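You operate a simulated robot arm through the tools that you are given. There is no shell and no other tool. Be economical: measure what you need, move in short steps, check, and stop when the job is done.

You are at the controls of a simulated robot arm. One attempt, no reset.

## Task
Press the pins of blocks 56 and 29 in to 6 mm.
Fine: 56 first; set the depth dial, lock the table at HOLD for each press and leave it locked.

Only the result counts: the job must be done as asked and must still hold three seconds after the hand-in. Knocking over, shifting, dropping, spilling or breaking anything else fails it.

## Robot
A 7-joint arm with a two-finger parallel gripper, fixed in place. Base frame: the origin is at the foot of the arm, x ahead of it, y to its left, z up. Readings come in m, degrees, newtons and seconds.
With the tool pointing down near the work surface it reaches from about 0.24 to 0.68 m from the base axis. Its first joint turns from -66.0 to 66.0 degrees. Payload 2.4 kg.
The tool frame sits at the grasp point between the pads (the TCP): z along the fingers, y along the line on which they close. The tips reach 0.03 m beyond it. Largest opening 0.094 m; finger width 0.028, thickness 0.01; the body of the gripper, 0.05 by 0.096 m, starts 0.055 m behind the TCP.
Orientation is that of the tool frame in the base frame, as a unit quaternion [w, x, y, z]. With the fingers straight down and closing along the base's y, the tool's x points along the base's -x, its y along +y and its z along -z.

## Interface
- The arm moves only by the tool step_arm. Its argument "plan" is a list of rows, each a list of 3 entries, a list of its own where there are three numbers: the shift along the tool's x, y, z in m, then the turn, a rotation vector about the tool's x, y, z in degrees, then the opening, from 0 (shut) to 1 (fully open). In form: [[[x, y, z], [ax, ay, az], gripper], ...]. A call has 1 to 10 rows; each row is the pose to reach, as a shift and turn from the pose commanded when the call began, along the tool's axes at that moment. Rows are played at 5 a second. More than 0.05 m and 8.6 degrees between two rows, or a gripper value outside its range, and nothing of the call is played. Where a pose cannot be reached the arm comes as near as it can. A force on the tool above 40 N (or 10 N above the force at the start of the call, whichever is more), or a blocked arm, ends the call early, and 0.2 s more pass. The fingers move at their own pace (about 0.153 m/s each) and stop on an object; they squeeze with about 29 N. The grip force told is the motor's: it shows also when the fingers shut on nothing. Time passes only in rows, and 0.2 s behind the last, so rows that repeat a pose let the fingers close. It gives the time, the measured TCP pose, the force on the tool (base axes), the opening and the grip force at its end, in the units of the frame above (readings bear some noise), with the torque about the TCP (base axes, N m) and any sound that the robot's microphone picked up.
- Cameras (640 x 400 px; columns grow to the right, rows downward): "scene" is fixed at [0.0052, 0.4538, 1.451]; the picture's right is [-0.96, -0.26, 0.00], its down [-0.13, 0.49, -0.86] and it looks along [0.23, -0.83, -0.51] (base axes); focal length 336 px, centre (320, 200). "wrist" rides on the gripper at [0.076, 0.014, -0.102] in the tool frame; the picture's right is [-0.18, 0.98, 0.00], its down [-0.75, -0.14, -0.64] and it looks along [-0.63, -0.12, 0.77] (tool axes); focal length 243 px, centre (320, 200). There is no depth. A picture from a camera that has moved, and an enlarged one, comes with that camera's place and axes in the base frame and with its lens.
- capture(camera): a new picture of that camera. It takes no simulated time.
- inspect(camera, box): a new picture of the part [left, top, right, bottom] of that camera's present view, enlarged. It takes no simulated time.
- sign_off(): hands the job in; it is judged then, once.

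Go step by step. Nothing tells you positions but the pictures and the camera data: compare them with the known pose of the tool, close in by small moves and look again before you grip or let go. The budget is 120 turns and 76 pictures, counting those below and the enlarged ones. Unless the task says otherwise, let go and move clear before handing in, and close with one line.

The tools are called after "Request:" as a command line: name --argument value ..., lists and objects as JSON in quotes. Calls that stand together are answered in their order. step_arm: Moves the arm, as the interface text tells. Its arguments: {"type":"object","properties":{"plan":{"type":"array","items":{"type":"array"}}},"required":["plan"]} The other tools are called the same way: capture (camera) takes a picture; inspect (camera, box) takes an enlarged picture of a part of a camera's view; sign_off () hands the job in.

At the start:

```text
t: 0.0
tool_pos: [0.3071, 0.0883, 1.1959]
orientation: [0.0, 0.001, 1.0, 0.0]
contact_force: [0.3, 1.1, -1.2]
ft_torque: [-0.03, -0.02, 0.01]
width: 0.0943
gripper_force: 0.1
```

scene: 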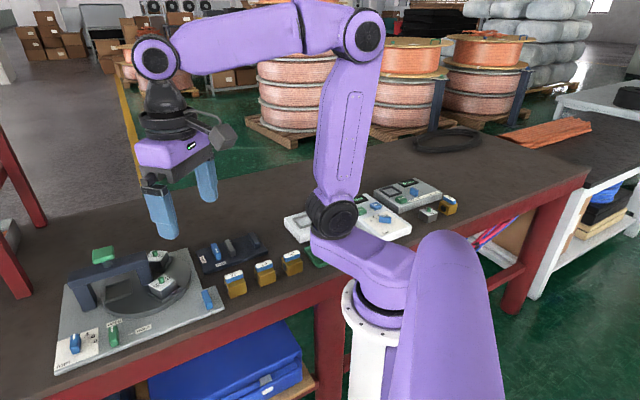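
wrist: 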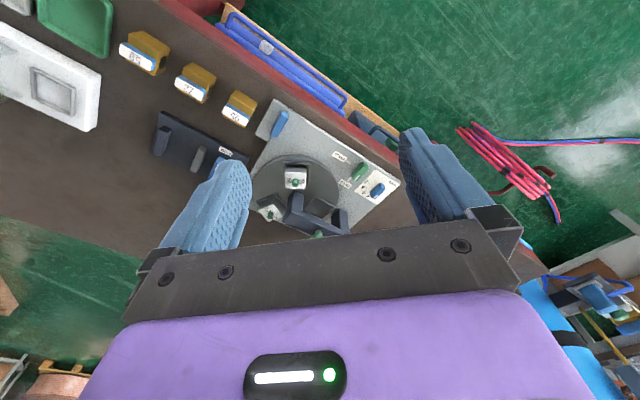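

I see a fixture with a turntable at the scene's lower left and several labelled blocks. I'll enlarge it to read labels and understand the mechanism.

Request:
inspect --camera "scene" --box '[40, 220, 240, 380]'

Request:
inspect --camera "scene" --box '[190, 160, 470, 310]'

Request:
inspect --camera "wrist" --box '[230, 80, 410, 250]'

Request:
inspect --camera "wrist" --box '[0, 0, 280, 200]'

```text
2.50 times, centred on (140, 300) of scene
camera zoom: at [0.0052, 0.4538, 1.451], right [-0.96, -0.26, 0.0], down [-0.13, 0.49, -0.86], along [0.23, -0.83, -0.51], focal length 841 px, centre (770, -50)
```

zoom: 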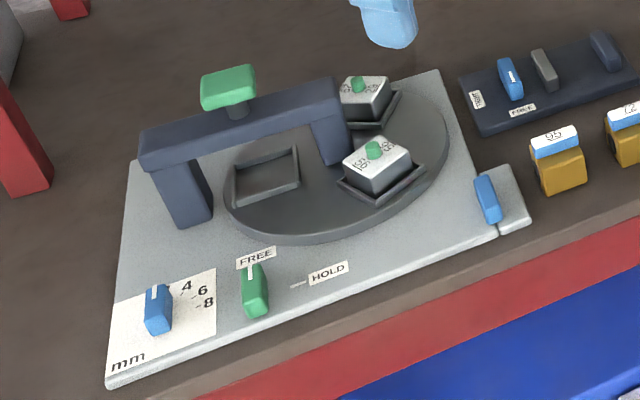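

```text
2.29 times, centred on (330, 235) of scene
camera zoom: at [0.0052, 0.4538, 1.451], right [-0.96, -0.26, 0.0], down [-0.13, 0.49, -0.86], along [0.23, -0.83, -0.51], focal length 769 px, centre (297, 120)
```

zoom: 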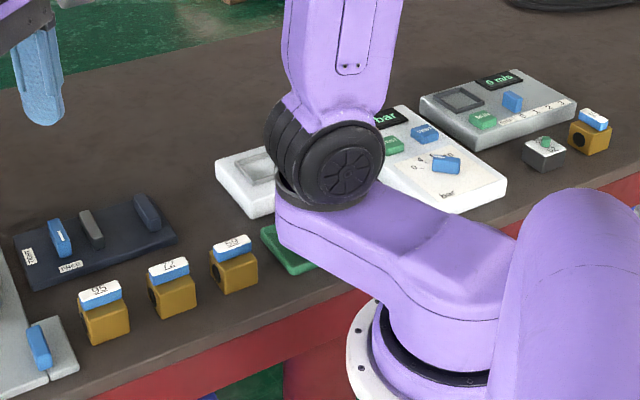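

```text
2.35 times, centred on (320, 165) of wrist
camera zoom: at [0.2309, 0.1007, 1.2979], right [0.18, 0.98, 0.0], down [0.75, -0.14, 0.64], along [0.63, -0.12, -0.77], focal length 571 px, centre (320, 282)
```

zoom: 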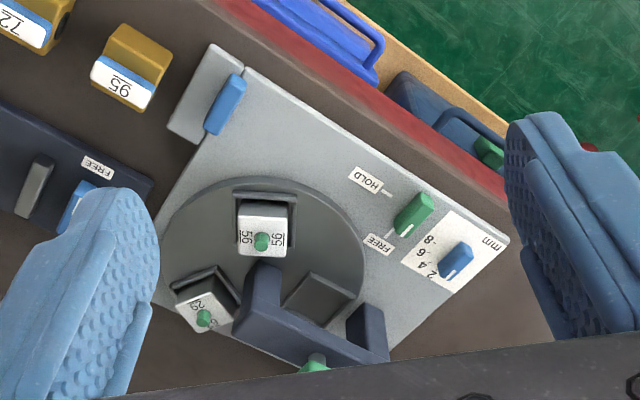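

```text
2.00 times, centred on (140, 100) of wrist
camera zoom: at [0.2309, 0.1007, 1.2979], right [0.18, 0.98, 0.0], down [0.75, -0.14, 0.64], along [0.63, -0.12, -0.77], focal length 485 px, centre (680, 400)
```

zoom: 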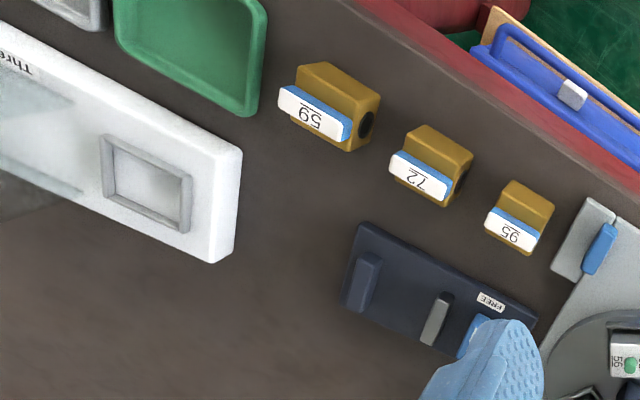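

The press fixture holds a turntable with blocks 56 and 29 plus an empty nest under the bridge, at about x 0.55, y 0, z 0.85. I'll move in above it for a better look.

Request:
step_arm --plan '[[[-0.022, -0.018, 0.029], [0, 0, 0], 1], [[-0.044, -0.036, 0.058], [0, 0, 0], 0.7], [[-0.066, -0.054, 0.087], [0, 0, 0], 0.4], [[-0.088, -0.072, 0.116], [0, 0, 0], 0.2], [[-0.11, -0.09, 0.145], [0, 0, 0], 0], [[-0.11, -0.09, 0.145], [0, 0, 0], 0], [[-0.11, -0.09, 0.145], [0, 0, 0], 0]]'

Request:
capture --camera "wrist"

Request:
capture --camera "scene"

```text
t: 1.6
tool_pos: [0.4185, -0.0015, 1.0515]
orientation: [0.0, 0.0, 1.0, -0.001]
contact_force: [0.5, 0.4, 0.1]
ft_torque: [-0.02, -0.04, 0.0]
width: 0.0
gripper_force: 29.2
```

```text
69 pictures are left
camera wrist: at [0.3426, 0.0114, 1.1534], right [0.18, 0.98, 0.0], down [0.75, -0.14, 0.64], along [0.63, -0.12, -0.77], focal length 243 px, centre (320, 200)
```

wrist: 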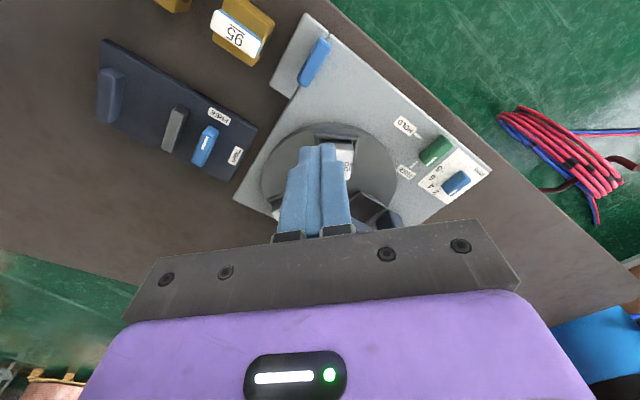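

```text
68 pictures are left
```

scene: 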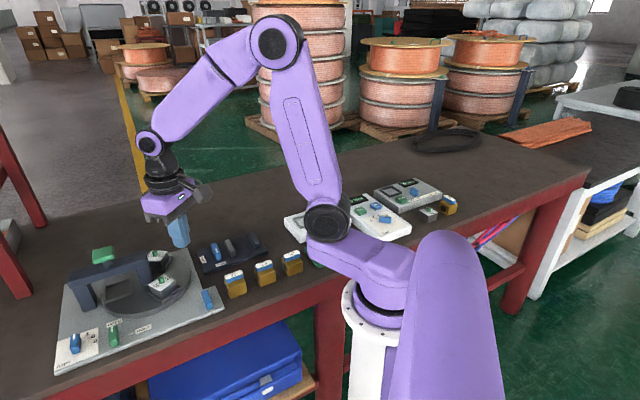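

The closed fingers hide the bridge. I'll open them and shift forward slightly for a clear close view.

Request:
step_arm --plan '[[[-0.02, 0.01, 0.0], [0, 0, 0], 1], [[-0.04, 0.02, 0.0], [0, 0, 0], 1], [[-0.06, 0.02, 0.0], [0, 0, 0], 1]]'

Request:
capture --camera "wrist"

Request:
inspect --camera "wrist" --box '[220, 40, 480, 200]'

```text
t: 2.4
tool_pos: [0.4772, 0.0178, 1.0502]
orientation: [0.0, 0.0, 1.0, 0.0]
contact_force: [0.0, -0.2, -0.2]
ft_torque: [0.02, 0.01, 0.03]
width: 0.0942
gripper_force: 0.0
```

```text
67 pictures are left
camera wrist: at [0.4022, 0.0309, 1.1531], right [0.18, 0.98, 0.0], down [0.75, -0.14, 0.64], along [0.63, -0.12, -0.77], focal length 243 px, centre (320, 200)
```

wrist: 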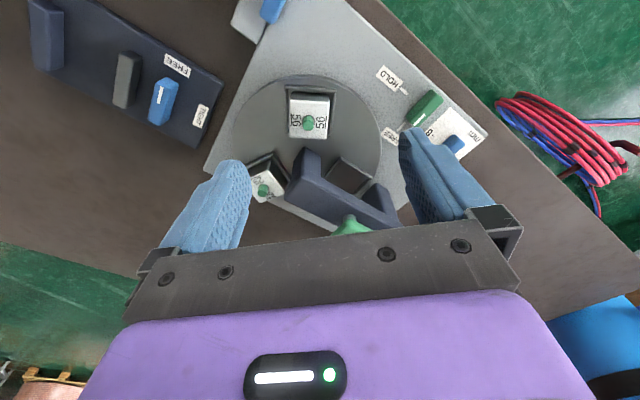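

```text
2.46 times, centred on (350, 120) of wrist
camera zoom: at [0.4022, 0.0309, 1.1531], right [0.18, 0.98, 0.0], down [0.75, -0.14, 0.64], along [0.63, -0.12, -0.77], focal length 597 px, centre (246, 397)
```

zoom: 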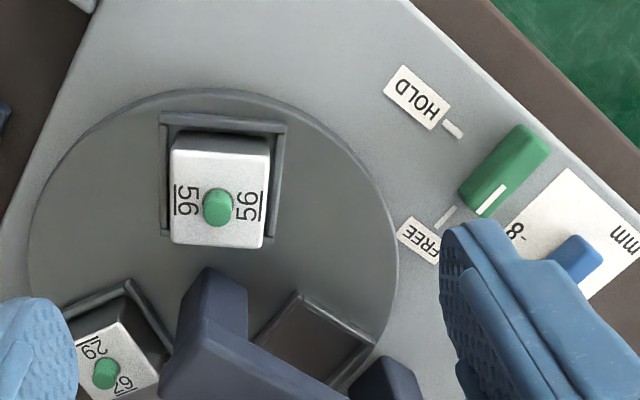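

The lever (green, at FREE) is near (0.525, 0.132) and the dial (blue) near (0.587, 0.167), with the fixture yawed by about -30°. I'll move above the dial, turning the tool to match.

Request:
step_arm --plan '[[[-0.022, 0.03, 0.01], [0, 0, 6], 0.6], [[-0.044, 0.06, 0.02], [0, 0, 12], 0.6], [[-0.066, 0.09, 0.03], [0, 0, 18], 0.6], [[-0.088, 0.12, 0.04], [0, 0, 24], 0.6], [[-0.11, 0.149, 0.05], [0, 0, 30], 0.6], [[-0.11, 0.149, 0.05], [0, 0, 30], 0.6]]'

Request:
inspect --camera "wrist" --box '[200, 20, 440, 180]'

```text
t: 3.8
tool_pos: [0.5884, 0.1651, 1.0026]
orientation: [0.0, 0.26, 0.966, 0.0]
contact_force: [0.3, -0.4, 0.1]
ft_torque: [0.03, -0.02, -0.02]
width: 0.0565
gripper_force: 0.0
```

```text
2.50 times, centred on (320, 100) of wrist
camera zoom: at [0.5297, 0.2145, 1.1034], right [0.65, 0.76, 0.0], down [0.58, -0.5, 0.64], along [0.49, -0.42, -0.77], focal length 606 px, centre (320, 450)
```

zoom: 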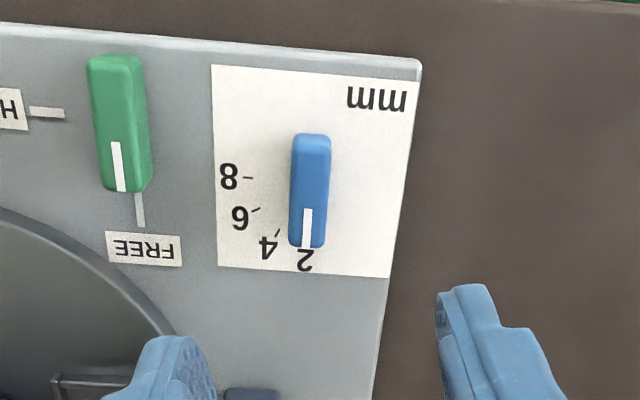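

The dial reads 2, with ticks 30° apart, so 6 needs +60° about tool z, and the lever needs about +90°. The fixture yaw is really about -45°, so I'll turn another 15° and lower over the dial.

Request:
step_arm --plan '[[[0.004, -0.001, 0.035], [0, 0, 7.5], 0.6], [[0.008, -0.002, 0.07], [0, 0, 15], 0.6], [[0.008, -0.002, 0.07], [0, 0, 15], 0.6]]'

Request:
capture --camera "wrist"

Request:
inspect --camera "scene" --box '[30, 220, 230, 380]'

```text
t: 4.6
tool_pos: [0.5809, 0.1688, 0.9323]
orientation: [0.0, 0.384, 0.924, 0.0]
contact_force: [-0.6, 0.2, 0.3]
ft_torque: [0.03, -0.02, -0.02]
width: 0.0565
gripper_force: 0.2
```

```text
64 pictures are left
camera wrist: at [0.5371, 0.231, 1.0334], right [0.83, 0.56, 0.0], down [0.43, -0.63, 0.64], along [0.36, -0.53, -0.77], focal length 243 px, centre (320, 200)
```

wrist: 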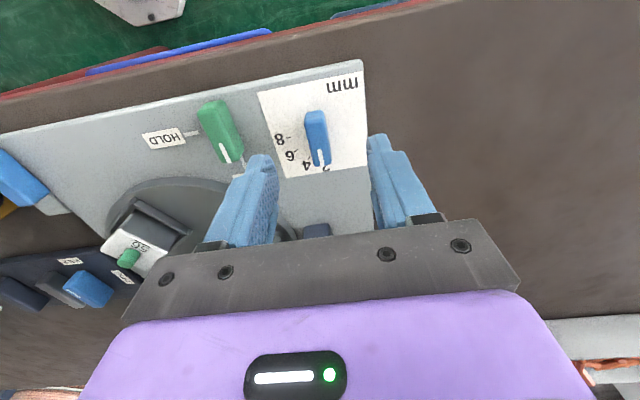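

```text
2.50 times, centred on (130, 300) of scene
camera zoom: at [0.0052, 0.4538, 1.451], right [-0.96, -0.26, 0.0], down [-0.13, 0.49, -0.86], along [0.23, -0.83, -0.51], focal length 841 px, centre (795, -50)
```

zoom: 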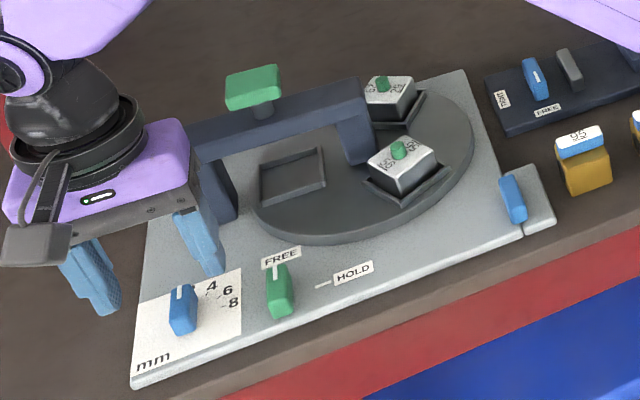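

The dial sits nearly centered between the fingers. I'll lower part way and take a close look before gripping.

Request:
step_arm --plan '[[[0, -0.001, 0.017], [0, 0, 0], 0.5], [[0, -0.0015, 0.034], [0, 0, 0], 0.5], [[0, -0.0015, 0.034], [0, 0, 0], 0.5]]'

Request:
inspect --camera "wrist" --box '[220, 80, 420, 240]'

Request:
inspect --camera "scene" --box '[30, 280, 130, 360]'

```text
t: 5.4
tool_pos: [0.5786, 0.1662, 0.8962]
orientation: [0.0, 0.383, 0.924, 0.0]
contact_force: [1.2, -0.4, 0.3]
ft_torque: [-0.03, 0.01, -0.03]
width: 0.0468
gripper_force: 0.1
```

```text
2.50 times, centred on (320, 160) of wrist
camera zoom: at [0.5354, 0.2293, 0.9992], right [0.83, 0.56, 0.0], down [0.43, -0.63, 0.64], along [0.36, -0.53, -0.77], focal length 606 px, centre (320, 300)
```

zoom: 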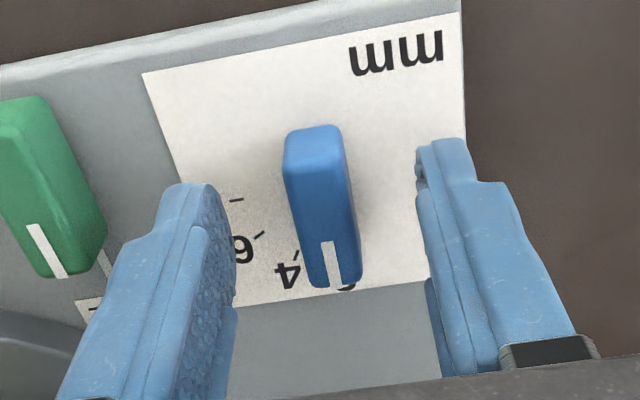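

```text
5.00 times, centred on (80, 320) of scene
camera zoom: at [0.0052, 0.4538, 1.451], right [-0.96, -0.26, 0.0], down [-0.13, 0.49, -0.86], along [0.23, -0.83, -0.51], focal length 1682 px, centre (1520, -400)
```

zoom: 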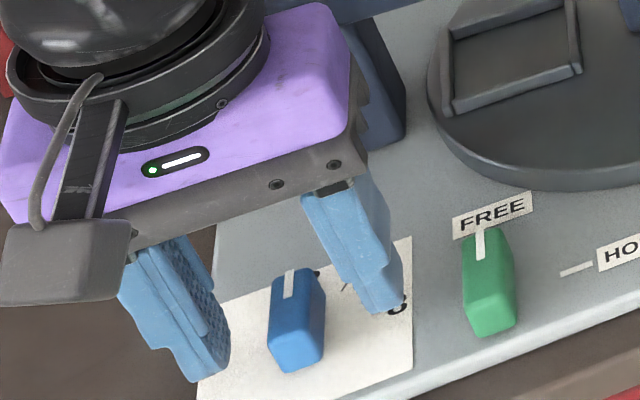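

Fingers straddle the dial, centered. I'll lower 5 mm more, then close gently on it.

Request:
step_arm --plan '[[[0, 0, 0.003], [0, 0, 0], 0.5], [[0, 0, 0.006], [0, 0, 0], 0.5]]'

Request:
step_arm --plan '[[[0, 0, 0], [0, 0, 0], 0.3], [[0, 0, 0], [0, 0, 0], 0.0], [[0, 0, 0], [0, 0, 0], 0.0]]'

Request:
inspect --camera "wrist" --box '[220, 80, 420, 240]'

```text
t: 6.0
tool_pos: [0.5772, 0.1672, 0.8899]
orientation: [0.0, 0.382, 0.924, 0.0]
contact_force: [1.6, -0.4, 0.5]
ft_torque: [0.01, 0.03, 0.01]
width: 0.047
gripper_force: 0.1
```

```text
t: 6.8
tool_pos: [0.5798, 0.1684, 0.8919]
orientation: [0.0, 0.382, 0.924, 0.001]
contact_force: [4.7, 1.7, -2.0]
ft_torque: [0.21, 0.24, 0.03]
width: 0.0138
gripper_force: 45.3
```

```text
2.50 times, centred on (320, 160) of wrist
camera zoom: at [0.5354, 0.2306, 0.9931], right [0.83, 0.56, 0.0], down [0.43, -0.63, 0.64], along [0.36, -0.53, -0.77], focal length 606 px, centre (320, 300)
```

zoom: 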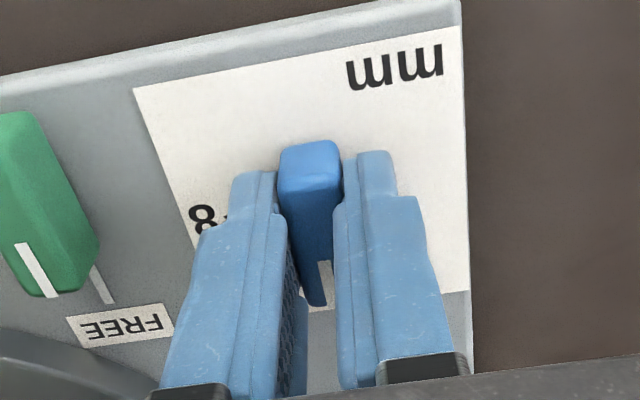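

Gripped on the dial. I'll turn +30° first and check.

Request:
step_arm --plan '[[[0, 0, 0], [0, 0, 7.5], 0], [[0, 0, 0], [0, 0, 15], 0], [[0, 0, 0], [0, 0, 22.5], 0], [[0, 0, 0], [0, 0, 30], 0]]'

Request:
inspect --camera "wrist" --box '[220, 80, 420, 240]'

```text
t: 7.8
tool_pos: [0.5789, 0.1675, 0.891]
orientation: [0.002, 0.608, 0.794, 0.003]
contact_force: [17.4, 10.3, -10.9]
ft_torque: [-0.9, -0.17, 0.03]
width: 0.0137
gripper_force: 45.1
```

```text
2.50 times, centred on (320, 160) of wrist
camera zoom: at [0.5737, 0.2443, 0.9932], right [1.0, 0.08, 0.0], down [0.06, -0.77, 0.64], along [0.05, -0.64, -0.77], focal length 606 px, centre (320, 300)
```

zoom: 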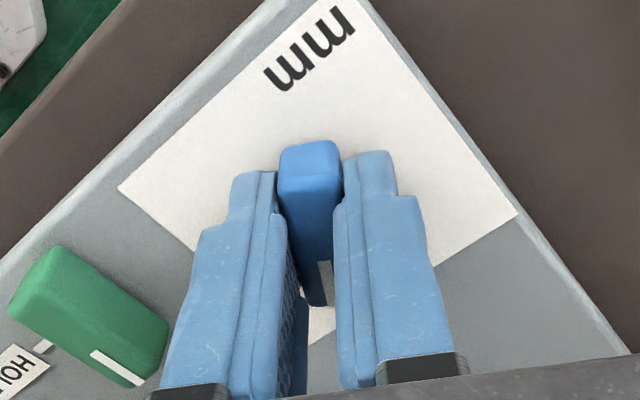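

The dial follows, with modest side load, so I'll shift 2.5 mm toward it and finish the remaining 30°.

Request:
step_arm --plan '[[[0, 0.0025, 0], [0, 0, 0], 0], [[0, 0.0025, 0], [0, 0, 7.5], 0], [[0, 0.0025, 0], [0, 0, 15], 0], [[0, 0.0025, 0], [0, 0, 22.5], 0], [[0, 0.0025, 0], [0, 0, 30], 0]]'

Request:
inspect --camera "wrist" --box '[220, 80, 420, 240]'

Request:
inspect --camera "scene" --box '[30, 280, 130, 360]'

```text
t: 9.0
tool_pos: [0.5802, 0.1684, 0.8915]
orientation: [0.001, 0.794, 0.608, 0.0]
contact_force: [11.9, 4.3, -3.1]
ft_torque: [-0.8, 0.31, 0.04]
width: 0.014
gripper_force: 45.5
```

```text
2.50 times, centred on (320, 160) of wrist
camera zoom: at [0.6144, 0.237, 0.9932], right [0.9, -0.43, 0.0], down [-0.33, -0.69, 0.64], along [-0.28, -0.58, -0.77], focal length 606 px, centre (320, 300)
```

zoom: 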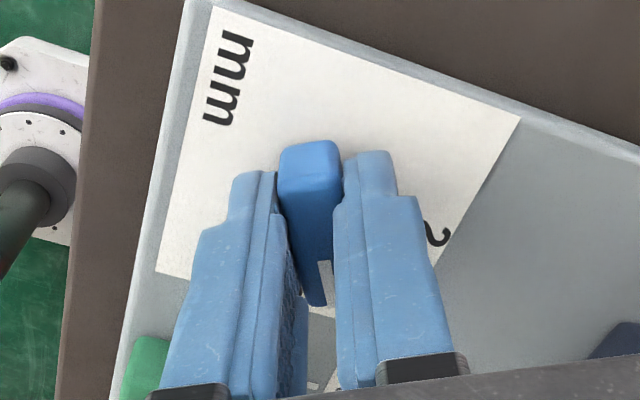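

```text
5.00 times, centred on (80, 320) of scene
camera zoom: at [0.0056, 0.4539, 1.4509], right [-0.96, -0.26, 0.0], down [-0.13, 0.49, -0.86], along [0.23, -0.83, -0.51], focal length 1682 px, centre (1520, -400)
```

zoom: 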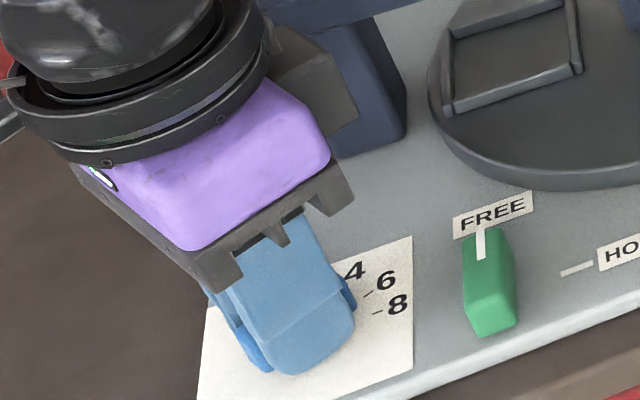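

The dial turned 60°. I'll release, rise, and read the setting.

Request:
step_arm --plan '[[[0, 0.0, 0], [0, 0, 0], 0.4], [[0, 0.0, 0], [0, 0, 0], 0.4], [[0, 0.0, -0.03], [0, 0, 0], 0.4], [[0, 0.0, -0.07], [0, 0, 0], 0.5]]'

Request:
inspect --camera "wrist" --box '[220, 60, 420, 220]'

Request:
inspect --camera "scene" --box '[30, 280, 130, 360]'

```text
t: 10.0
tool_pos: [0.5775, 0.1666, 0.9606]
orientation: [-0.001, 0.793, 0.609, -0.002]
contact_force: [0.6, -0.1, 1.1]
ft_torque: [-0.01, 0.0, 0.0]
width: 0.0472
gripper_force: 0.1
```

```text
2.50 times, centred on (320, 140) of wrist
camera zoom: at [0.613, 0.2356, 1.0636], right [0.9, -0.43, 0.0], down [-0.33, -0.69, 0.64], along [-0.28, -0.58, -0.77], focal length 606 px, centre (320, 350)
```

zoom: 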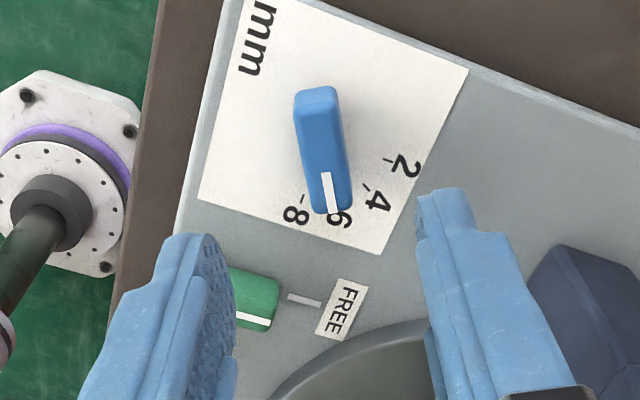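

```text
5.00 times, centred on (80, 320) of scene
camera zoom: at [0.0052, 0.4538, 1.451], right [-0.96, -0.26, 0.0], down [-0.13, 0.49, -0.86], along [0.23, -0.83, -0.51], focal length 1682 px, centre (1520, -400)
```

zoom: 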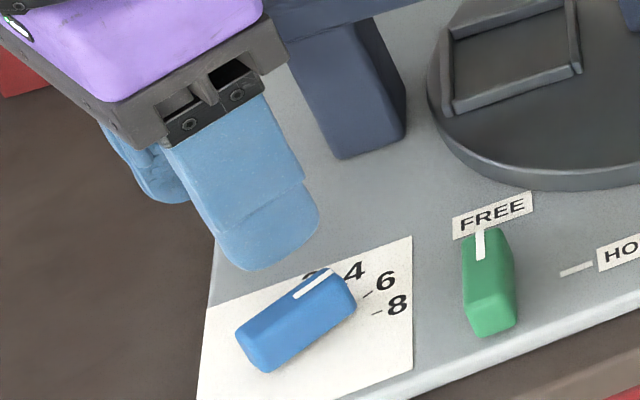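

The dial now points at 6. Next, rise and swing the wrist round so I can straddle block 29's nest and drag the table 120° clockwise, which brings 56 under the press.

Request:
step_arm --plan '[[[0, 0, -0.03], [0, 0, -8.4], 0.7], [[0, 0, -0.06], [0, 0, -16.8], 0.7], [[0, 0, -0.09], [0, 0, -25.2], 0.7], [[-0.015, 0.004, -0.09], [0, 0, -33.6], 0.7], [[-0.032, 0.008, -0.09], [0, 0, -42], 0.7], [[-0.048, 0.012, -0.09], [0, 0, -50.4], 0.7], [[-0.065, 0.017, -0.09], [0, 0, -58.8], 0.7], [[-0.082, 0.022, -0.09], [0, 0, -67.2], 0.7], [[-0.1, 0.027, -0.09], [0, 0, -75.6], 0.7], [[-0.116, 0.031, -0.09], [0, 0, -84], 0.7]]'

```text
t: 12.2
tool_pos: [0.5795, 0.0495, 1.0514]
orientation: [0.0, 0.181, 0.984, 0.001]
contact_force: [0.1, 0.6, -0.7]
ft_torque: [-0.03, 0.05, 0.01]
width: 0.0658
gripper_force: 0.1
```

Now continuing the swing toward block 29's side.

Request:
step_arm --plan '[[[-0.006, -0.012, 0], [0, 0, -8.4], 0.7], [[-0.012, -0.024, 0], [0, 0, -16.8], 0.7], [[-0.018, -0.036, 0], [0, 0, -25.2], 0.7], [[-0.024, -0.048, 0], [0, 0, -33.6], 0.7], [[-0.03, -0.061, 0], [0, 0, -42], 0.7], [[-0.036, -0.073, 0], [0, 0, -50.4], 0.7], [[-0.042, -0.085, 0], [0, 0, -58.8], 0.7], [[-0.048, -0.097, 0], [0, 0, -67.2], 0.7], [[-0.054, -0.11, 0], [0, 0, -75.6], 0.7], [[-0.0595, -0.122, 0], [0, 0, -84], 0.7]]'

Request:
capture --camera "wrist"

```text
t: 14.4
tool_pos: [0.589, -0.0874, 1.0509]
orientation: [0.0, -0.524, 0.852, 0.0]
contact_force: [0.7, -0.4, 0.5]
ft_torque: [-0.01, 0.04, 0.01]
width: 0.0657
gripper_force: 0.1
```

```text
54 pictures are left
camera wrist: at [0.5437, -0.1499, 1.1533], right [-0.79, 0.61, 0.0], down [0.47, 0.61, 0.64], along [0.39, 0.51, -0.77], focal length 243 px, centre (320, 200)
```

wrist: 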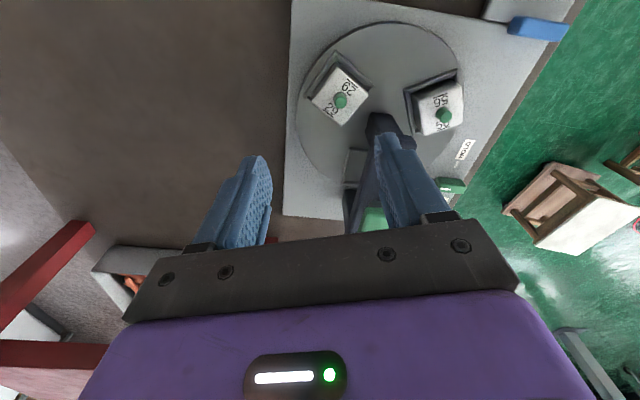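

I now have good triangulation: 56's pin at (0.499, 0.000, 0.906), 29's pin at (0.575, -0.076), table center at (0.559, -0.016), press near (0.603, 0.027). I'll look closer at the nests.

Request:
inspect --camera "wrist" --box '[290, 30, 490, 190]'

Request:
inspect --camera "scene" --box '[100, 240, 220, 336]'

```text
2.50 times, centred on (390, 110) of wrist
camera zoom: at [0.5437, -0.1499, 1.1533], right [-0.79, 0.61, 0.0], down [0.47, 0.61, 0.64], along [0.39, 0.51, -0.77], focal length 606 px, centre (145, 425)
```

zoom: 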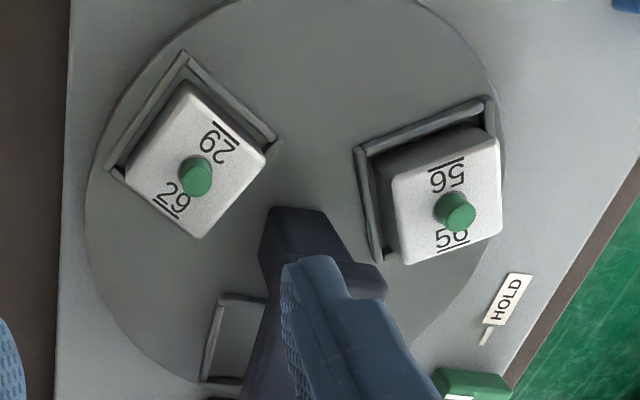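

```text
4.17 times, centred on (160, 288) of scene
camera zoom: at [0.0052, 0.4538, 1.451], right [-0.96, -0.26, 0.0], down [-0.13, 0.49, -0.86], along [0.23, -0.83, -0.51], focal length 1402 px, centre (987, -167)
```

zoom: 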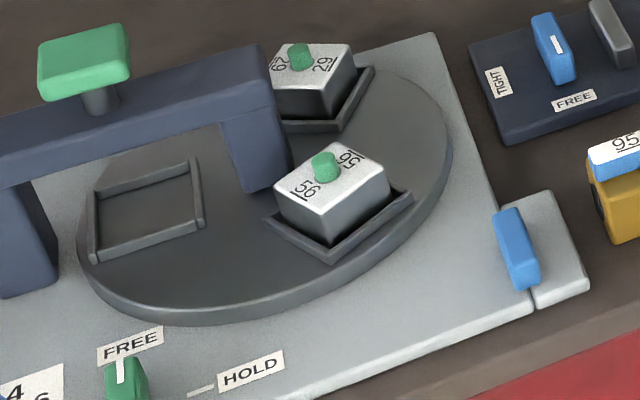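

Blocks are about 41 mm square, oriented radially. I'll align over block 29, with the fingers closing tangentially, and hover above it.

Request:
step_arm --plan '[[[-0.001, 0.004, 0.01], [0, 0, -8.4], 0.7], [[-0.002, 0.008, 0.03], [0, 0, -16.8], 0.7], [[-0.003, 0.012, 0.05], [0, 0, -25.2], 0.7], [[-0.004, 0.0177, 0.07], [0, 0, -33.6], 0.7], [[-0.004, 0.0177, 0.08], [0, 0, -42], 0.7], [[-0.004, 0.0177, 0.08], [0, 0, -42], 0.7]]'

Request:
inspect --camera "wrist" --box '[200, 50, 440, 240]'

```text
t: 15.8
tool_pos: [0.5766, -0.0745, 0.9707]
orientation: [0.0, 0.793, -0.609, 0.001]
contact_force: [0.5, 0.2, 0.1]
ft_torque: [0.0, -0.01, -0.02]
width: 0.0659
gripper_force: 0.2
```

```text
2.11 times, centred on (320, 145) of wrist
camera zoom: at [0.5837, -0.1541, 1.073], right [-1.0, -0.08, 0.0], down [-0.06, 0.76, 0.64], along [-0.05, 0.64, -0.77], focal length 511 px, centre (320, 316)
```

zoom: 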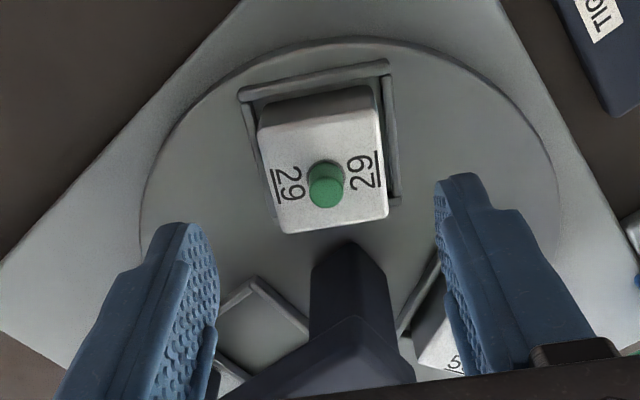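

Block 29 is centered between the fingers. Lowering to grip its sides above the nest wall.

Request:
step_arm --plan '[[[0, 0, 0.03], [0, 0, 0], 0.7], [[0, 0, 0.055], [0, 0, 0], 0.7], [[0, 0, 0.061], [0, 0, 0], 0.7], [[0, 0, 0.061], [0, 0, 0], 0.7]]'

Request:
capture --camera "wrist"

Request:
inspect --camera "scene" --box '[100, 220, 220, 316]'

```text
t: 16.8
tool_pos: [0.5773, -0.0752, 0.9083]
orientation: [0.0, 0.793, -0.609, 0.0]
contact_force: [0.2, -0.1, 0.7]
ft_torque: [-0.02, 0.0, 0.06]
width: 0.0656
gripper_force: 0.1
```

```text
50 pictures are left
camera wrist: at [0.5848, -0.1541, 1.011], right [-1.0, -0.08, 0.0], down [-0.06, 0.76, 0.64], along [-0.05, 0.64, -0.77], focal length 243 px, centre (320, 200)
```

wrist: 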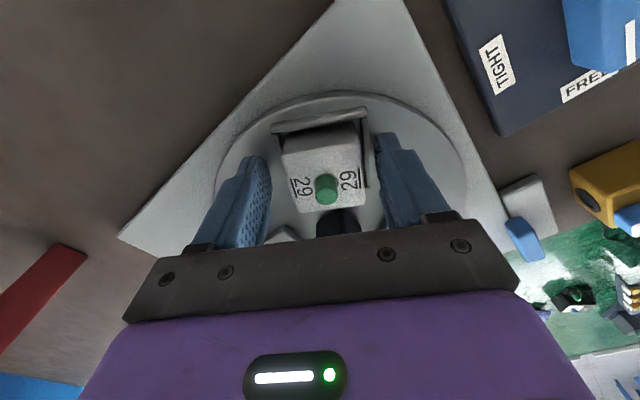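

```text
4.17 times, centred on (160, 268) of scene
camera zoom: at [0.0052, 0.4538, 1.451], right [-0.96, -0.26, 0.0], down [-0.13, 0.49, -0.86], along [0.23, -0.83, -0.51], focal length 1402 px, centre (987, -83)
```

zoom: 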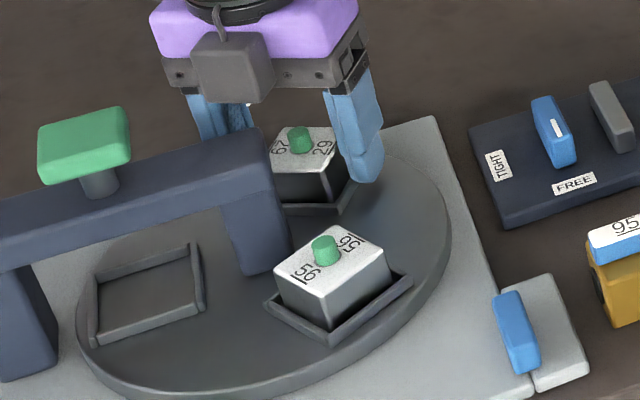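

The fingers straddle block 29 above the nest walls. Closing on it.

Request:
step_arm --plan '[[[0, 0, 0], [0, 0, 0], 0.5], [[0, 0, 0], [0, 0, 0], 0.4], [[0, 0, 0], [0, 0, 0], 0.4]]'

```text
t: 17.6
tool_pos: [0.5768, -0.0759, 0.9075]
orientation: [0.001, 0.793, -0.609, -0.001]
contact_force: [-11.2, -4.9, 0.2]
ft_torque: [-0.15, 0.43, 0.77]
width: 0.0563
gripper_force: 45.2
```

The fingers now clamp the nest's walls (56 mm), which is a good drive hold. I'll try a 24° clockwise arc about the table center first.

Request:
step_arm --plan '[[[-0.0002, 0.0043, 0], [0, 0, 4], 0.4], [[-0.0006, 0.0086, 0], [0, 0, 8], 0.4], [[-0.0014, 0.0129, 0], [0, 0, 12], 0.4], [[-0.0024, 0.0171, 0], [0, 0, 16], 0.4], [[-0.0037, 0.0212, 0], [0, 0, 20], 0.4], [[-0.0054, 0.0252, 0], [0, 0, 24], 0.4]]'

Request:
capture --camera "scene"

```text
t: 19.0
tool_pos: [0.5504, -0.0772, 0.9088]
orientation: [-0.002, -0.649, 0.761, 0.003]
contact_force: [-16.3, -13.5, -20.4]
ft_torque: [-0.15, 0.03, 0.96]
width: 0.0559
gripper_force: 44.7
```

```text
48 pictures are left
```

scene: 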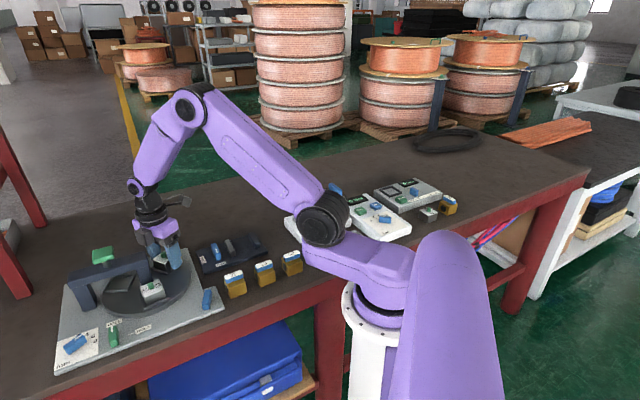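

The table turns with the nest. I'll continue 60° more with a small offset to relieve side load.

Request:
step_arm --plan '[[[0.0007, 0.0076, 0.001], [0, 0, 6], 0.4], [[-0.0004, 0.0141, 0.001], [0, 0, 12], 0.4], [[-0.0021, 0.0205, 0.001], [0, 0, 18], 0.4], [[-0.0044, 0.0266, 0.001], [0, 0, 24], 0.4], [[-0.0074, 0.0325, 0.001], [0, 0, 30], 0.4], [[-0.011, 0.038, 0.001], [0, 0, 36], 0.4], [[-0.0152, 0.0432, 0.001], [0, 0, 42], 0.4], [[-0.0198, 0.0478, 0.001], [0, 0, 48], 0.4], [[-0.025, 0.052, 0.001], [0, 0, 54], 0.4], [[-0.0305, 0.0556, 0.001], [0, 0, 60], 0.4]]'

```text
t: 21.2
tool_pos: [0.4996, -0.0373, 0.9092]
orientation: [-0.003, -0.181, 0.983, 0.001]
contact_force: [-12.5, -5.8, -15.5]
ft_torque: [0.11, 0.75, -0.16]
width: 0.0559
gripper_force: 44.4
```

Good so far (84° done). Now the last 36°.

Request:
step_arm --plan '[[[0.0004, 0.0066, 0.0005], [0, 0, 6], 0.4], [[-0.0007, 0.0132, 0.0005], [0, 0, 12], 0.4], [[-0.0024, 0.0196, 0.0005], [0, 0, 18], 0.4], [[-0.0048, 0.0258, 0.0005], [0, 0, 24], 0.4], [[-0.0078, 0.0318, 0.0005], [0, 0, 30], 0.4], [[-0.0114, 0.0373, 0.0005], [0, 0, 36], 0.4], [[-0.0114, 0.0373, 0.0005], [0, 0, 36], 0.4]]'

Request:
inspect --camera "scene" --box '[60, 240, 220, 368]'

Request:
capture --camera "wrist"

```text
t: 22.8
tool_pos: [0.4971, 0.0023, 0.9088]
orientation: [-0.003, 0.131, 0.991, 0.0]
contact_force: [-17.6, -1.3, -3.0]
ft_torque: [0.51, 0.03, -0.3]
width: 0.0557
gripper_force: 44.9
```

```text
3.12 times, centred on (140, 304) of scene
camera zoom: at [0.0047, 0.4538, 1.451], right [-0.96, -0.26, 0.0], down [-0.13, 0.49, -0.86], along [0.23, -0.83, -0.51], focal length 1051 px, centre (882, -125)
```

zoom: 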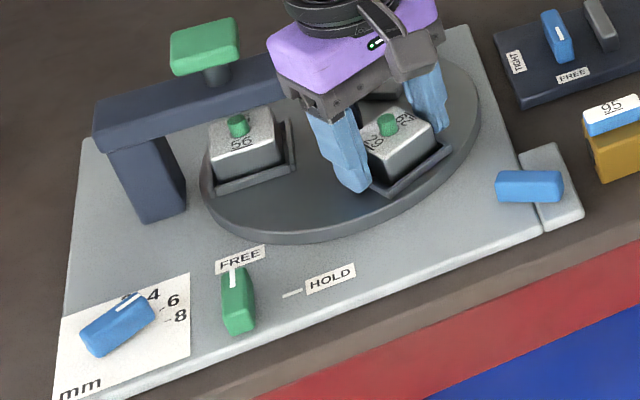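

```text
46 pictures are left
camera wrist: at [0.4285, 0.0346, 1.0114], right [0.43, 0.9, 0.0], down [0.69, -0.33, 0.64], along [0.57, -0.28, -0.77], focal length 243 px, centre (320, 200)
```

wrist: 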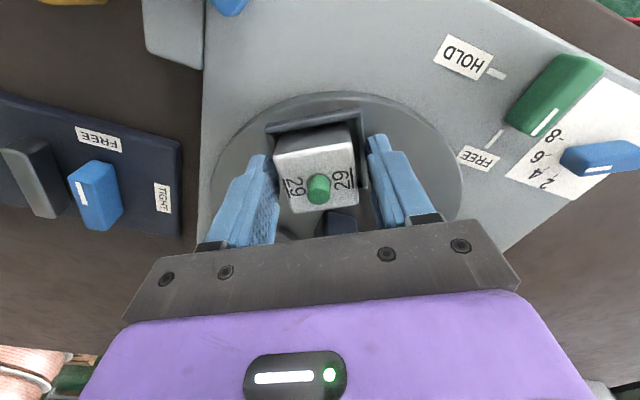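

Block 29's pin is now where 56's was, within a millimetre, so 56 should be under the press. The blue handle at the plate corner also turned, so it seems to be geared to the table. I'll release and rise.

Request:
step_arm --plan '[[[0, 0, 0], [0, 0, 0], 0.7], [[0, 0, 0], [0, 0, 0], 0.7], [[0, 0, -0.03], [0, 0, 0], 0.7], [[0, 0, -0.07], [0, 0, 0], 0.7], [[0.01, 0, -0.12], [0, 0, 0], 0.7]]'

Request:
capture --camera "wrist"

Request:
inspect --camera "scene" --box '[60, 240, 220, 368]'

```text
refused: row 5 steps farther than a row can; nothing moved
```

```text
45 pictures are left
camera wrist: at [0.4285, 0.0346, 1.0114], right [0.43, 0.9, 0.0], down [0.69, -0.33, 0.64], along [0.57, -0.28, -0.77], focal length 243 px, centre (320, 200)
```

wrist: 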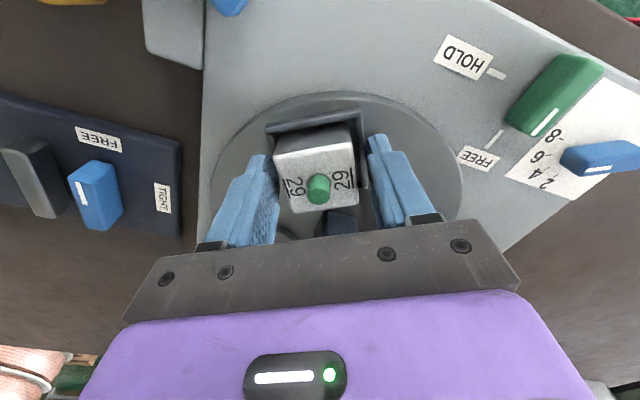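

```text
3.12 times, centred on (140, 304) of scene
camera zoom: at [0.0047, 0.4538, 1.451], right [-0.96, -0.26, 0.0], down [-0.13, 0.49, -0.86], along [0.23, -0.83, -0.51], focal length 1051 px, centre (882, -125)
```

zoom: 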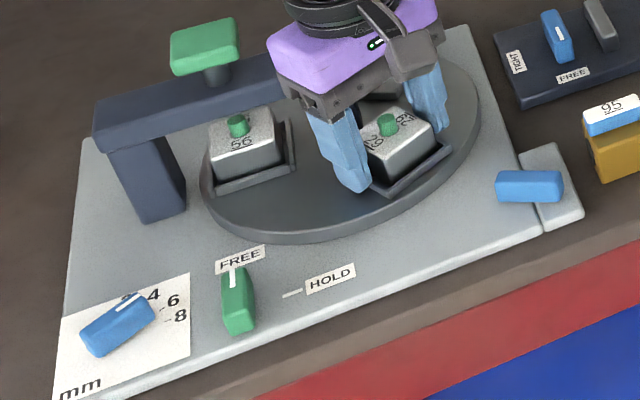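

The last row was a bit too long, so nothing moved. Repeating it with shorter steps.

Request:
step_arm --plan '[[[0, 0, 0], [0, 0, 0], 0.7], [[0, 0, 0], [0, 0, 0], 0.7], [[0, 0, -0.03], [0, 0, 0], 0.7], [[0, 0, -0.07], [0, 0, 0], 0.7], [[0, 0, -0.115], [0, 0, 0], 0.7]]'

Request:
capture --camera "wrist"

Request:
inspect --camera "scene" --box '[60, 240, 220, 368]'

```text
t: 24.0
tool_pos: [0.4971, -0.0014, 1.0242]
orientation: [0.001, 0.131, 0.991, 0.0]
contact_force: [-0.1, 0.1, -0.2]
ft_torque: [0.0, 0.0, -0.04]
width: 0.0657
gripper_force: 0.0
```

```text
43 pictures are left
camera wrist: at [0.4283, 0.0318, 1.1263], right [0.43, 0.9, 0.0], down [0.69, -0.33, 0.64], along [0.58, -0.28, -0.77], focal length 243 px, centre (320, 200)
```

wrist: 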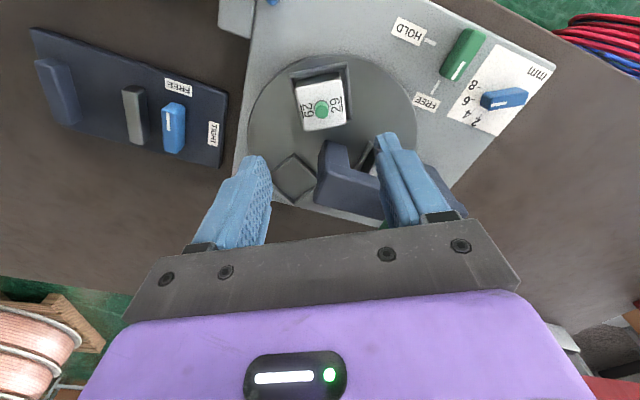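

```text
3.12 times, centred on (140, 304) of scene
camera zoom: at [0.0052, 0.4538, 1.451], right [-0.96, -0.26, 0.0], down [-0.13, 0.49, -0.86], along [0.23, -0.83, -0.51], focal length 1051 px, centre (882, -125)
```

zoom: 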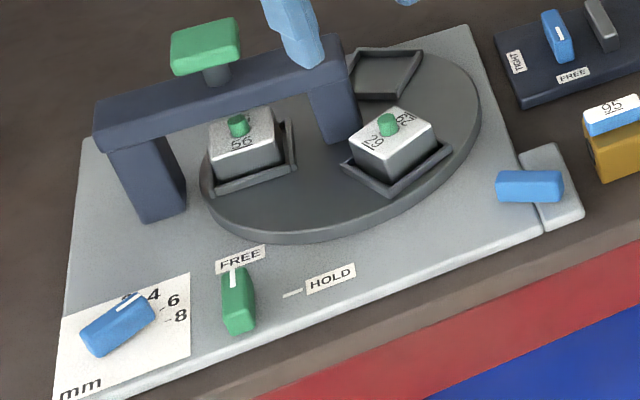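

56's pin sits under the plunger rod by triangulation, both near (0.606, 0.031). Next is the lever at about (0.521, 0.131): I'll move over it with yaw 45°.

Request:
step_arm --plan '[[[0.002, 0.027, 0.01], [0, 0, 6], 0.5], [[0.004, 0.054, 0.02], [0, 0, 12], 0.5], [[0.006, 0.081, 0.04], [0, 0, 18], 0.5], [[0.009, 0.108, 0.06], [0, 0, 24], 0.5], [[0.011, 0.1337, 0.09], [0, 0, 30], 0.5], [[0.011, 0.1337, 0.09], [0, 0, 30], 0.5]]'

Request:
inspect --camera "wrist" --box '[220, 60, 420, 220]'

```text
t: 25.4
tool_pos: [0.5209, 0.1326, 0.93]
orientation: [-0.001, 0.383, 0.924, 0.001]
contact_force: [-0.4, 1.3, -0.5]
ft_torque: [0.0, 0.0, 0.02]
width: 0.047
gripper_force: 0.1
```

```text
2.50 times, centred on (320, 140) of wrist
camera zoom: at [0.4778, 0.196, 1.0323], right [0.83, 0.56, 0.0], down [0.43, -0.63, 0.64], along [0.36, -0.53, -0.77], focal length 606 px, centre (320, 350)
```

zoom: 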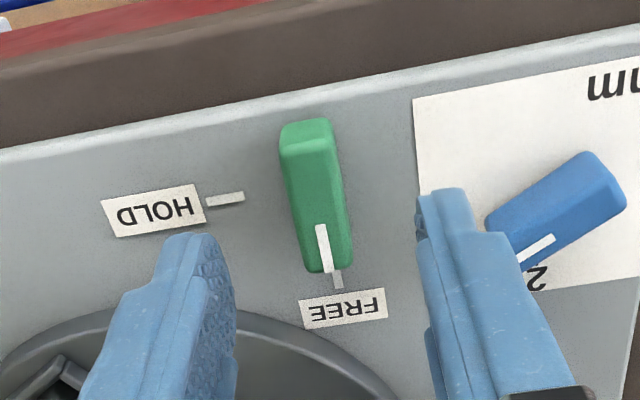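

The lever is centered between the fingers. Lowering and gripping it.

Request:
step_arm --plan '[[[0, 0, 0.02], [0, 0, 0], 0.4], [[0, 0, 0.04], [0, 0, 0], 0.4], [[0, 0, 0.04], [0, 0, 0], 0.4], [[0, 0, 0.04], [0, 0, 0], 0], [[0, 0, 0.04], [0, 0, 0], 0]]'

Request:
inspect --camera "wrist" --box '[220, 80, 420, 240]'

```text
t: 26.6
tool_pos: [0.5212, 0.1331, 0.8927]
orientation: [-0.001, 0.384, 0.923, -0.001]
contact_force: [-8.1, -7.5, 3.3]
ft_torque: [-0.02, -0.1, -0.01]
width: 0.015
gripper_force: 44.6
```

```text
2.50 times, centred on (320, 160) of wrist
camera zoom: at [0.4787, 0.1947, 0.9939], right [0.83, 0.56, 0.0], down [0.43, -0.63, 0.64], along [0.36, -0.53, -0.77], focal length 606 px, centre (320, 300)
```

zoom: 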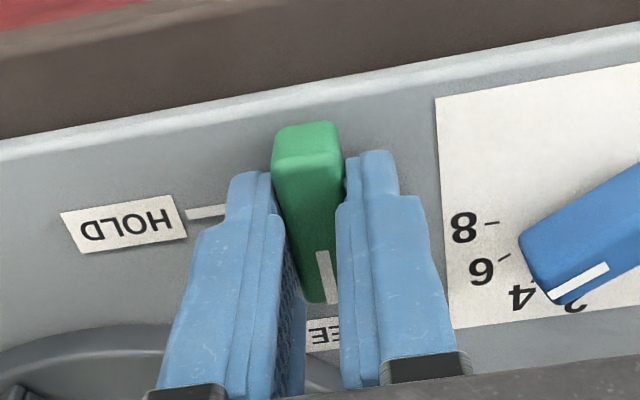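

The lever is gripped. Turning it +90° toward HOLD in two parts, beginning with 45°.

Request:
step_arm --plan '[[[0, -0.0013, 0], [0, 0, 0], 0], [[0, -0.0013, 0], [0, 0, 7.5], 0], [[0, -0.0013, 0], [0, 0, 15], 0], [[0, -0.0013, 0], [0, 0, 22.5], 0], [[0, -0.0013, 0], [0, 0, 30], 0], [[0, -0.0013, 0], [0, 0, 37.5], 0], [[0, -0.0013, 0], [0, 0, 45], 0]]'

```text
t: 28.2
tool_pos: [0.5222, 0.1322, 0.8926]
orientation: [-0.001, 0.707, 0.707, -0.002]
contact_force: [-1.6, -3.3, -35.8]
ft_torque: [0.26, -0.44, -0.02]
width: 0.0146
gripper_force: 45.2
```

The turn is going well, but vertical load has built up. I'll ease down 2 mm and check the force.

Request:
step_arm --plan '[[[0, 0, 0.001], [0, 0, 0], 0], [[0, 0, 0.002], [0, 0, 0], 0]]'

```text
t: 28.8
tool_pos: [0.5212, 0.1323, 0.8929]
orientation: [-0.001, 0.707, 0.707, -0.001]
contact_force: [-9.9, -5.0, -10.6]
ft_torque: [-0.41, 0.07, 0.0]
width: 0.0147
gripper_force: 45.4
```

Load relieved. Continuing the remaining 45°.

Request:
step_arm --plan '[[[0, 0, 0], [0, 0, 7.5], 0], [[0, 0, 0], [0, 0, 15], 0], [[0, 0, 0], [0, 0, 22.5], 0], [[0, 0, 0], [0, 0, 30], 0], [[0, 0, 0], [0, 0, 37.5], 0], [[0, 0, 0], [0, 0, 45], 0]]'

Request:
inspect --camera "scene" --box '[40, 260, 200, 388]'

```text
t: 30.2
tool_pos: [0.5224, 0.1327, 0.8917]
orientation: [0.0, 0.924, 0.382, -0.002]
contact_force: [-19.0, -11.1, 16.8]
ft_torque: [0.37, -0.27, 0.12]
width: 0.0149
gripper_force: 45.2
```

```text
3.12 times, centred on (120, 324) of scene
camera zoom: at [0.0044, 0.4534, 1.4511], right [-0.96, -0.26, 0.0], down [-0.13, 0.49, -0.86], along [0.23, -0.83, -0.51], focal length 1051 px, centre (945, -188)
```

zoom: 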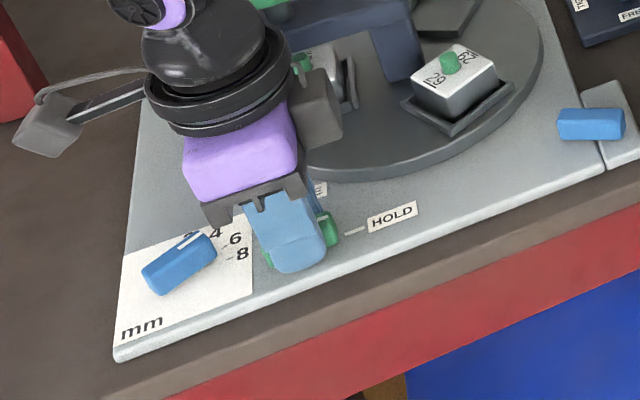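

The lever now points at HOLD. Releasing and rising to check everything.

Request:
step_arm --plan '[[[0, 0, 0], [0, 0, 0], 0.4], [[0, 0, 0], [0, 0, 0], 0.4], [[0, 0, -0.03], [0, 0, 0], 0.4], [[0, 0, -0.07], [0, 0, 0], 0.5], [[0, 0, -0.11], [0, 0, 0], 0.5]]'

Request:
inspect --camera "scene" --box '[40, 240, 200, 368]'

Request:
capture --camera "wrist"

```text
t: 31.4
tool_pos: [0.5226, 0.1324, 1.0039]
orientation: [0.0, 0.924, 0.382, -0.001]
contact_force: [1.0, 0.4, 0.7]
ft_torque: [0.02, 0.0, 0.0]
width: 0.0469
gripper_force: 0.0
```

```text
3.12 times, centred on (120, 304) of scene
camera zoom: at [0.0052, 0.4538, 1.451], right [-0.96, -0.26, 0.0], down [-0.13, 0.49, -0.86], along [0.23, -0.83, -0.51], focal length 1051 px, centre (945, -125)
```

zoom: 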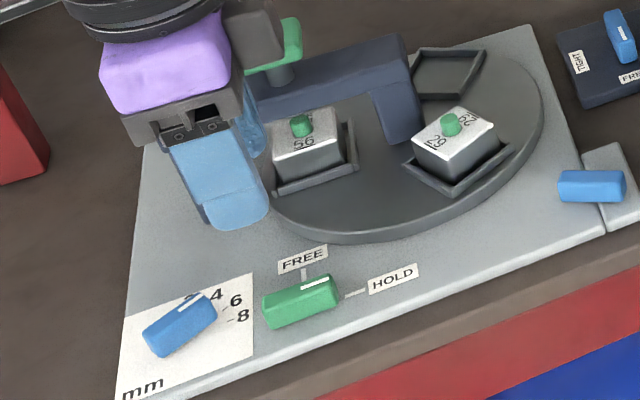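

```text
37 pictures are left
camera wrist: at [0.5869, 0.1746, 1.1051], right [0.57, -0.82, 0.0], down [-0.63, -0.43, 0.64], along [-0.53, -0.36, -0.77], focal length 243 px, centre (320, 200)
```

wrist: 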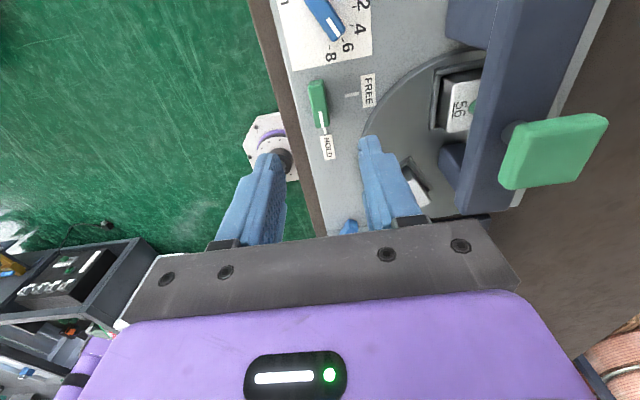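

Lever on HOLD, dial at 6, table unmoved. The cap center triangulates to about (0.606, 0.030), with its top near z 0.985. I'll close the fingers and hover over it.

Request:
step_arm --plan '[[[0, 0, -0.04], [0, 0, 0], 0.2], [[-0.003, 0.03, -0.056], [0, 0, 0], 0], [[-0.006, 0.06, -0.056], [0, 0, 0], 0], [[-0.009, 0.095, -0.056], [0, 0, 0], 0], [[-0.0134, 0.1314, -0.056], [0, 0, 0], 0], [[-0.0134, 0.1314, -0.056], [0, 0, 0], 0]]'

Request:
capture --camera "wrist"

Request:
inspect --camera "scene" --box '[40, 200, 200, 328]'

```text
t: 32.8
tool_pos: [0.6055, 0.0301, 1.0594]
orientation: [0.0, 0.923, 0.384, 0.0]
contact_force: [0.2, -0.3, 0.2]
ft_torque: [0.01, 0.04, 0.0]
width: 0.0003
gripper_force: 29.0
```

```text
36 pictures are left
camera wrist: at [0.6713, 0.0726, 1.1612], right [0.57, -0.82, 0.0], down [-0.63, -0.43, 0.64], along [-0.53, -0.36, -0.77], focal length 243 px, centre (320, 200)
```

wrist: 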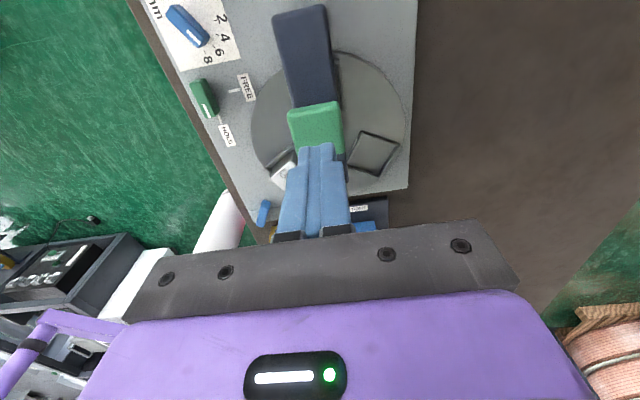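

```text
3.12 times, centred on (120, 264) of scene
camera zoom: at [0.0052, 0.4538, 1.451], right [-0.96, -0.26, 0.0], down [-0.13, 0.49, -0.86], along [0.23, -0.83, -0.51], focal length 1051 px, centre (945, 0)
```

zoom: 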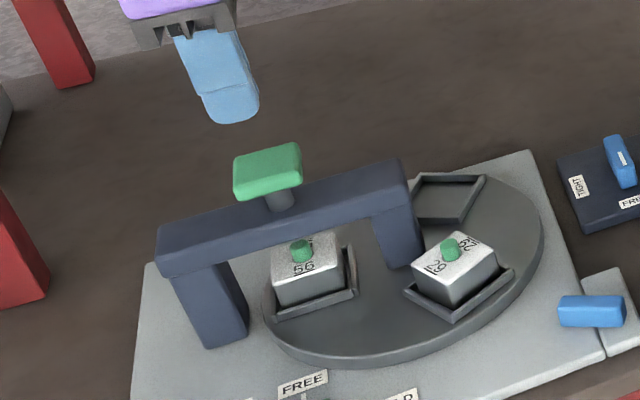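

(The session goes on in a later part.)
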